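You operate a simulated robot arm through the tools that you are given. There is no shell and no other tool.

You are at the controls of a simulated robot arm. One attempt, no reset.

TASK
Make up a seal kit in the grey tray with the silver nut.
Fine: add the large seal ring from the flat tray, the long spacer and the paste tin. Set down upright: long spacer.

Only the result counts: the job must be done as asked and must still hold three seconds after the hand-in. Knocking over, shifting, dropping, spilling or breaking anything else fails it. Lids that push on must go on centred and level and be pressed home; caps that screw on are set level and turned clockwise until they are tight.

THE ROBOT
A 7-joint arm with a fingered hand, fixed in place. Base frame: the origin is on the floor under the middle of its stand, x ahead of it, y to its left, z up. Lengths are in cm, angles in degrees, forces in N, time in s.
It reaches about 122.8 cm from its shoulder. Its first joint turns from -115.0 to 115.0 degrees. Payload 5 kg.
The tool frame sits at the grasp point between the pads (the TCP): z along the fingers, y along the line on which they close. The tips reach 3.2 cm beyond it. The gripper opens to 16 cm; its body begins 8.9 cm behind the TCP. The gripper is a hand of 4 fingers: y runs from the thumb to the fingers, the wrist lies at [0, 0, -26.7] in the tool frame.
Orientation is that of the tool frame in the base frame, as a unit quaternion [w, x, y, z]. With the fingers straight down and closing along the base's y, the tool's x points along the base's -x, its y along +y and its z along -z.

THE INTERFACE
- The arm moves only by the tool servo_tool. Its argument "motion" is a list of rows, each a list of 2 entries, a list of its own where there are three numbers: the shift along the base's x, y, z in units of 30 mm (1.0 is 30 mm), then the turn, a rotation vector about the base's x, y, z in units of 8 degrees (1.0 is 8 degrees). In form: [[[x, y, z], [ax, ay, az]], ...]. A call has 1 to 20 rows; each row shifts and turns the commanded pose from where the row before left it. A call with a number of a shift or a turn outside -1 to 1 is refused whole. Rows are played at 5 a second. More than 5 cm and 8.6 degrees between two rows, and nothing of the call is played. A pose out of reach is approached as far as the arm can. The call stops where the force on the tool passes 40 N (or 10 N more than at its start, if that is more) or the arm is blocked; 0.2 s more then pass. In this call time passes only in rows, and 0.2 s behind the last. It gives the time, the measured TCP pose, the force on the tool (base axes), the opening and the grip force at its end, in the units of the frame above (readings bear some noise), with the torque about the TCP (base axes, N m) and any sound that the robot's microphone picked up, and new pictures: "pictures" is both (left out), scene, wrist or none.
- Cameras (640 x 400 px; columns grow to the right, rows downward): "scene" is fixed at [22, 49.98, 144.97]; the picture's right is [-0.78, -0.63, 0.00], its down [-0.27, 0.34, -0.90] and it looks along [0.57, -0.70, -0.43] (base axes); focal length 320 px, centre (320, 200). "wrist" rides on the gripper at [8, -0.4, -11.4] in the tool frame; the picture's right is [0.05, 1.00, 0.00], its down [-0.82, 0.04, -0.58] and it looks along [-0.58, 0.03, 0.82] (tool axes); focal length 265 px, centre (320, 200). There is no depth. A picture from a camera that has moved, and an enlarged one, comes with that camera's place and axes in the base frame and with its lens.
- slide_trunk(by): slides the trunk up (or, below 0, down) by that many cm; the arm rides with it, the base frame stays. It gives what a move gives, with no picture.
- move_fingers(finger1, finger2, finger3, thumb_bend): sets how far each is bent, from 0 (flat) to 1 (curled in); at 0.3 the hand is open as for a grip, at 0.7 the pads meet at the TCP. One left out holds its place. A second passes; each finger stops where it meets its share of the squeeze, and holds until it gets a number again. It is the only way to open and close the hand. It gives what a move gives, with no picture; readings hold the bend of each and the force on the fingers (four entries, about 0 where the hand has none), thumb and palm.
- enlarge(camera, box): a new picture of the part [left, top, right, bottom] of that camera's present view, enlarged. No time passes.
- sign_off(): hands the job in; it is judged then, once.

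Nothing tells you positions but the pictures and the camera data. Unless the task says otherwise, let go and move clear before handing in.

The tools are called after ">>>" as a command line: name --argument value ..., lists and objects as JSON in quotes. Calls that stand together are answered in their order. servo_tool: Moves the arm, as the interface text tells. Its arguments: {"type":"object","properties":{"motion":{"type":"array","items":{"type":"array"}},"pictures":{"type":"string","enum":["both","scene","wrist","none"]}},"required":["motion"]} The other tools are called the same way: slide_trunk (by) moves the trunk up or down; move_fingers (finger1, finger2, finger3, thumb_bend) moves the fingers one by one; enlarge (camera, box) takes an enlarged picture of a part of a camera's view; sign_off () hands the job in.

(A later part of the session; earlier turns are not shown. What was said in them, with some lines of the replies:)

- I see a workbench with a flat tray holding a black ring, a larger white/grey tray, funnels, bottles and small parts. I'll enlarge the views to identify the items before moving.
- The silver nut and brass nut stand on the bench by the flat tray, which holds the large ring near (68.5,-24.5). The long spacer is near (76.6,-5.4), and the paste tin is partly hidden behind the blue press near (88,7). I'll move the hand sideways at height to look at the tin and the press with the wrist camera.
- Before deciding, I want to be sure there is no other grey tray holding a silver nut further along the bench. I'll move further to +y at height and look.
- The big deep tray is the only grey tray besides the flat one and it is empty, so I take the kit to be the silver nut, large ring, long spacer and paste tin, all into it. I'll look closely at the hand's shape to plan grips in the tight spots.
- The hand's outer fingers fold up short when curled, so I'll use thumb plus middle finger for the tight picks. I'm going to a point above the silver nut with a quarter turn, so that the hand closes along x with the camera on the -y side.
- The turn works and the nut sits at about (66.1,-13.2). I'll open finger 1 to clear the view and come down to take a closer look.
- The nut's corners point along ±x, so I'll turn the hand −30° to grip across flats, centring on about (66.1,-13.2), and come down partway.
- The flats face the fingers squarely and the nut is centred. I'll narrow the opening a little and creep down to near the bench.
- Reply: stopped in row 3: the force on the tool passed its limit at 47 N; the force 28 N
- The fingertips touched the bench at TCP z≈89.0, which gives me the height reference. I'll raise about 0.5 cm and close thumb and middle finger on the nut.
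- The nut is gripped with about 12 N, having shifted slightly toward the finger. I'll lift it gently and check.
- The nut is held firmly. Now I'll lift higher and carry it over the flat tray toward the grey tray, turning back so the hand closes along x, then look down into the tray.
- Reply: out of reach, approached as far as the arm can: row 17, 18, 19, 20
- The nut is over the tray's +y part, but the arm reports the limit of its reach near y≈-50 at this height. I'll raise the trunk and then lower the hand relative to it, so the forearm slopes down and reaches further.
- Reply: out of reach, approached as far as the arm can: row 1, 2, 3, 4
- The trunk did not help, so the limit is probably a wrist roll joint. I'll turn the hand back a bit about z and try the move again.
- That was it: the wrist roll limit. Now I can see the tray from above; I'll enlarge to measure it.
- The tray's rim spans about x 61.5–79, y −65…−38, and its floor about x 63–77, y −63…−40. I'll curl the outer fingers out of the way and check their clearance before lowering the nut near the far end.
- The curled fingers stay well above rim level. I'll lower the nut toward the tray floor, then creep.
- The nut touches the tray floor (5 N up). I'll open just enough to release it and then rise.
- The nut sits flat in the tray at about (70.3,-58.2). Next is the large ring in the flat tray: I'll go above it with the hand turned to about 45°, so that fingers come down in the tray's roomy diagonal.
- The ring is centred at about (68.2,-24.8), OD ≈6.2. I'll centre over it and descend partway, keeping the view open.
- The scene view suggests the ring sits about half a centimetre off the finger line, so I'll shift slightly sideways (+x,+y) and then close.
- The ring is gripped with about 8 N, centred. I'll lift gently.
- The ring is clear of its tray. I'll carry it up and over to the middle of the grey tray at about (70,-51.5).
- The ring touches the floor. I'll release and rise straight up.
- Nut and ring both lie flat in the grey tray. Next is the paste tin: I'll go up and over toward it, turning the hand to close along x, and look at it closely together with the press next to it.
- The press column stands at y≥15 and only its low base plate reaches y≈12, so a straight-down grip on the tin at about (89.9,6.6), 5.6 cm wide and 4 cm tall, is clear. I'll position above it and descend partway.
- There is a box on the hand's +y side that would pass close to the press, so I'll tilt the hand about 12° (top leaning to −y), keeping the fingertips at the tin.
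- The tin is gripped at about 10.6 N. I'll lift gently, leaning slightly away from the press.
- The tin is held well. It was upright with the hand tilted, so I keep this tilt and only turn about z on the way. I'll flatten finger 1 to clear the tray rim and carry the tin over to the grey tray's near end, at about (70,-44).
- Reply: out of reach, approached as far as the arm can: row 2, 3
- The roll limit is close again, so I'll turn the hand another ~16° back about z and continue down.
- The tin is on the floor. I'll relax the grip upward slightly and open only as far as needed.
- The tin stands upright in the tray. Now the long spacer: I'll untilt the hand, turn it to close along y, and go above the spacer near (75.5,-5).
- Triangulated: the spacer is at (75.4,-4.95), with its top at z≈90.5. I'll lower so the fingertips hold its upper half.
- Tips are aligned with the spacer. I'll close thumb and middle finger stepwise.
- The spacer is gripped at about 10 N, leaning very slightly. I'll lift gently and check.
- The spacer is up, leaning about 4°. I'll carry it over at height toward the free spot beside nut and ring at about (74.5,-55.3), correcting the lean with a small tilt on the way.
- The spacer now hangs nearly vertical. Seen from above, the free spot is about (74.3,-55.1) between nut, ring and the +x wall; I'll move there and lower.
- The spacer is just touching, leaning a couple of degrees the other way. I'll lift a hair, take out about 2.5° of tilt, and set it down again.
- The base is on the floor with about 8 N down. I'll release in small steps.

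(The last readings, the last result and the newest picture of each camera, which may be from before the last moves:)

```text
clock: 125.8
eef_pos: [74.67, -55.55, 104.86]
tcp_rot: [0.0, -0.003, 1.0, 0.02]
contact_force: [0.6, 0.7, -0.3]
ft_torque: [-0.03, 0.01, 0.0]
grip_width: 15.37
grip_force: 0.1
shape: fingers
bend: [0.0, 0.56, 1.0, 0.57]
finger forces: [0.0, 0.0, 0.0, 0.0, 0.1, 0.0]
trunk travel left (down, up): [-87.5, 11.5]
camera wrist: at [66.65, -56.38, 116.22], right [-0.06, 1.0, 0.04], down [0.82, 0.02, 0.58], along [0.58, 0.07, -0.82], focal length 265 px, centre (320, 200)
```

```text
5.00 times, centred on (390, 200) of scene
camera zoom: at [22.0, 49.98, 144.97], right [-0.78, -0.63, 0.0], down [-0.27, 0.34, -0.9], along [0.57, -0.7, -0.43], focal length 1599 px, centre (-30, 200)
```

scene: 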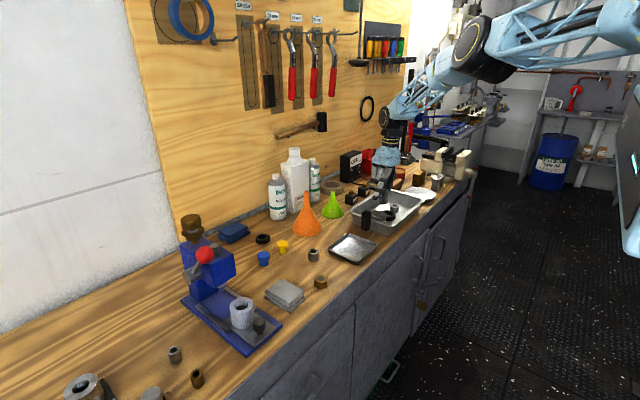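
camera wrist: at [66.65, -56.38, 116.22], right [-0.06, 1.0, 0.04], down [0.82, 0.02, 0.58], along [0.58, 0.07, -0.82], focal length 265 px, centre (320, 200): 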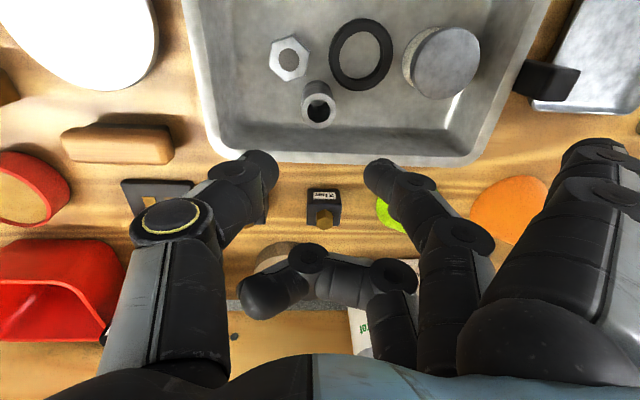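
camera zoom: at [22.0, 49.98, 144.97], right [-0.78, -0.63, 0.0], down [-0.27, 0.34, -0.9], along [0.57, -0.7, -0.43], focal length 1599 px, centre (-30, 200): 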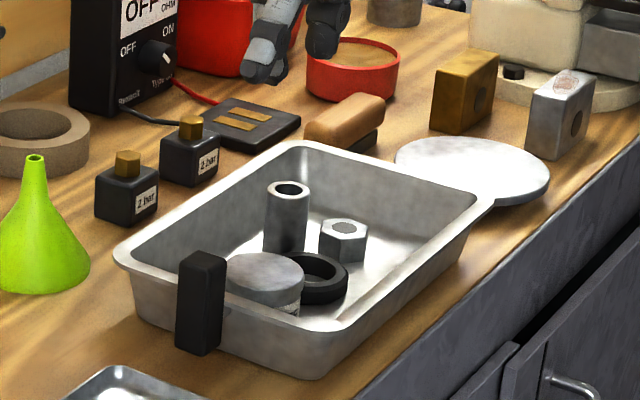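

All four items are in the grey tray and the spacer stands upright. I'll move the hand well clear and check the whole bench before handing in.

>>> servo_tool --motion '[[[-0.3, 0.3, 1], [0, 0, 0]], [[-0.5, 0.8, 1], [0, 0, 0]], [[-0.5, 1, 0.8], [0, 0, 0]], [[-0.5, 1, 0], [0, 0, 0]], [[-0.5, 1, 0], [0, 0, 0]], [[-0.5, 1, 0], [0, 0, 0]], [[-0.5, 1, 0], [0, 0, 0]], [[-0.5, 1, 0], [0, 0, 0]], [[0, 0, 0], [0, 0, 0]]]' --pictures "both"

>>> enlarge --camera "scene" --box '[340, 160, 440, 240]'

>>> enlarge --camera "scene" --box '[180, 200, 380, 360]'

```text
clock: 127.8
eef_pos: [63.37, -34.22, 113.24]
tcp_rot: [-0.001, -0.003, 1.0, 0.02]
contact_force: [-0.8, 0.4, -0.3]
ft_torque: [0.03, -0.02, 0.02]
grip_width: 15.35
grip_force: 0.1
shape: fingers
bend: [0.0, 0.56, 1.0, 0.57]
finger forces: [0.0, 0.0, 0.0, 0.1, 0.1, 0.0]
trunk travel left (down, up): [-87.5, 11.5]
camera wrist: at [55.22, -34.99, 124.62], right [-0.06, 1.0, 0.04], down [0.82, 0.02, 0.58], along [0.58, 0.07, -0.82], focal length 265 px, centre (320, 200)
```

scene: 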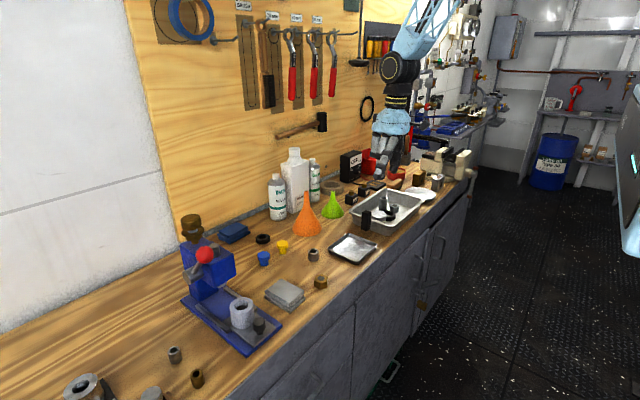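
wrist: 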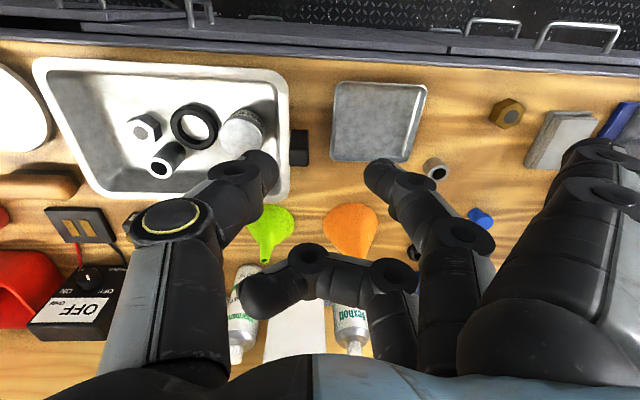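

```text
5.00 times, centred on (390, 200) of scene
camera zoom: at [22.0, 49.98, 144.97], right [-0.78, -0.63, 0.0], down [-0.27, 0.34, -0.9], along [0.57, -0.7, -0.43], focal length 1599 px, centre (-30, 200)
```

zoom: 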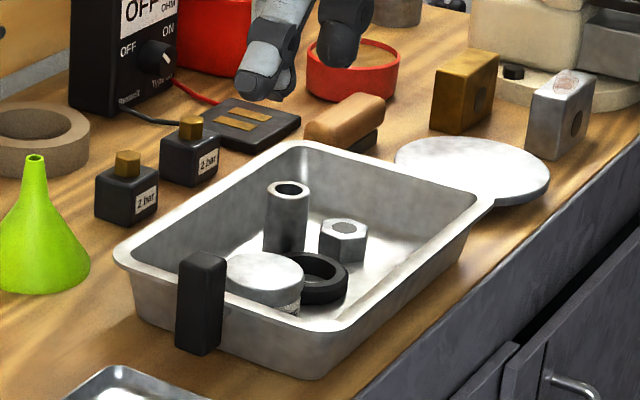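

```text
2.50 times, centred on (280, 280) of scene
camera zoom: at [22.0, 49.98, 144.97], right [-0.78, -0.63, 0.0], down [-0.27, 0.34, -0.9], along [0.57, -0.7, -0.43], focal length 799 px, centre (420, 0)
```

zoom: 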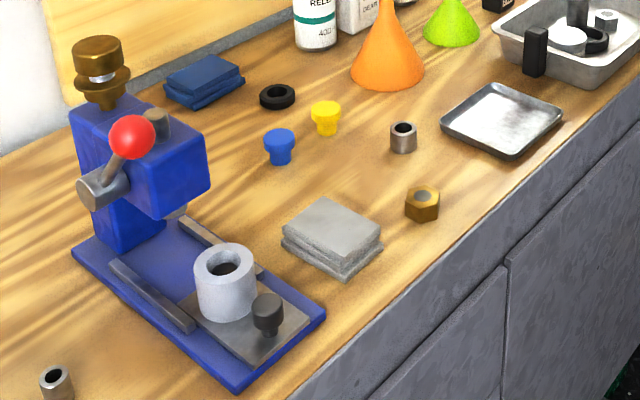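

The grey tray now holds the silver nut, the large seal ring, the paste tin and the long spacer, which stands upright. As far as the pictures show, nothing else has moved, and the hand is empty and clear, so I'm handing in.

>>> sign_off

```text
The job is handed in.
```

The grey tray now holds the silver nut, the large seal ring from the flat tray, the paste tin and the long spacer. The spacer is standing upright, and the job is handed in.

I read "with the silver nut" as meaning the nut belongs in the kit, since the tray was empty and the nut stood on the bench. If the nut was meant to stay on the bench, that reading is wrong.

In the last pictures the flat tray, short spacer, brass nut, small seal ring, caps, funnels and press all look to be where they were. I saw nothing knocked over or shifted. The hand was open and clear of the tray before I handed in.
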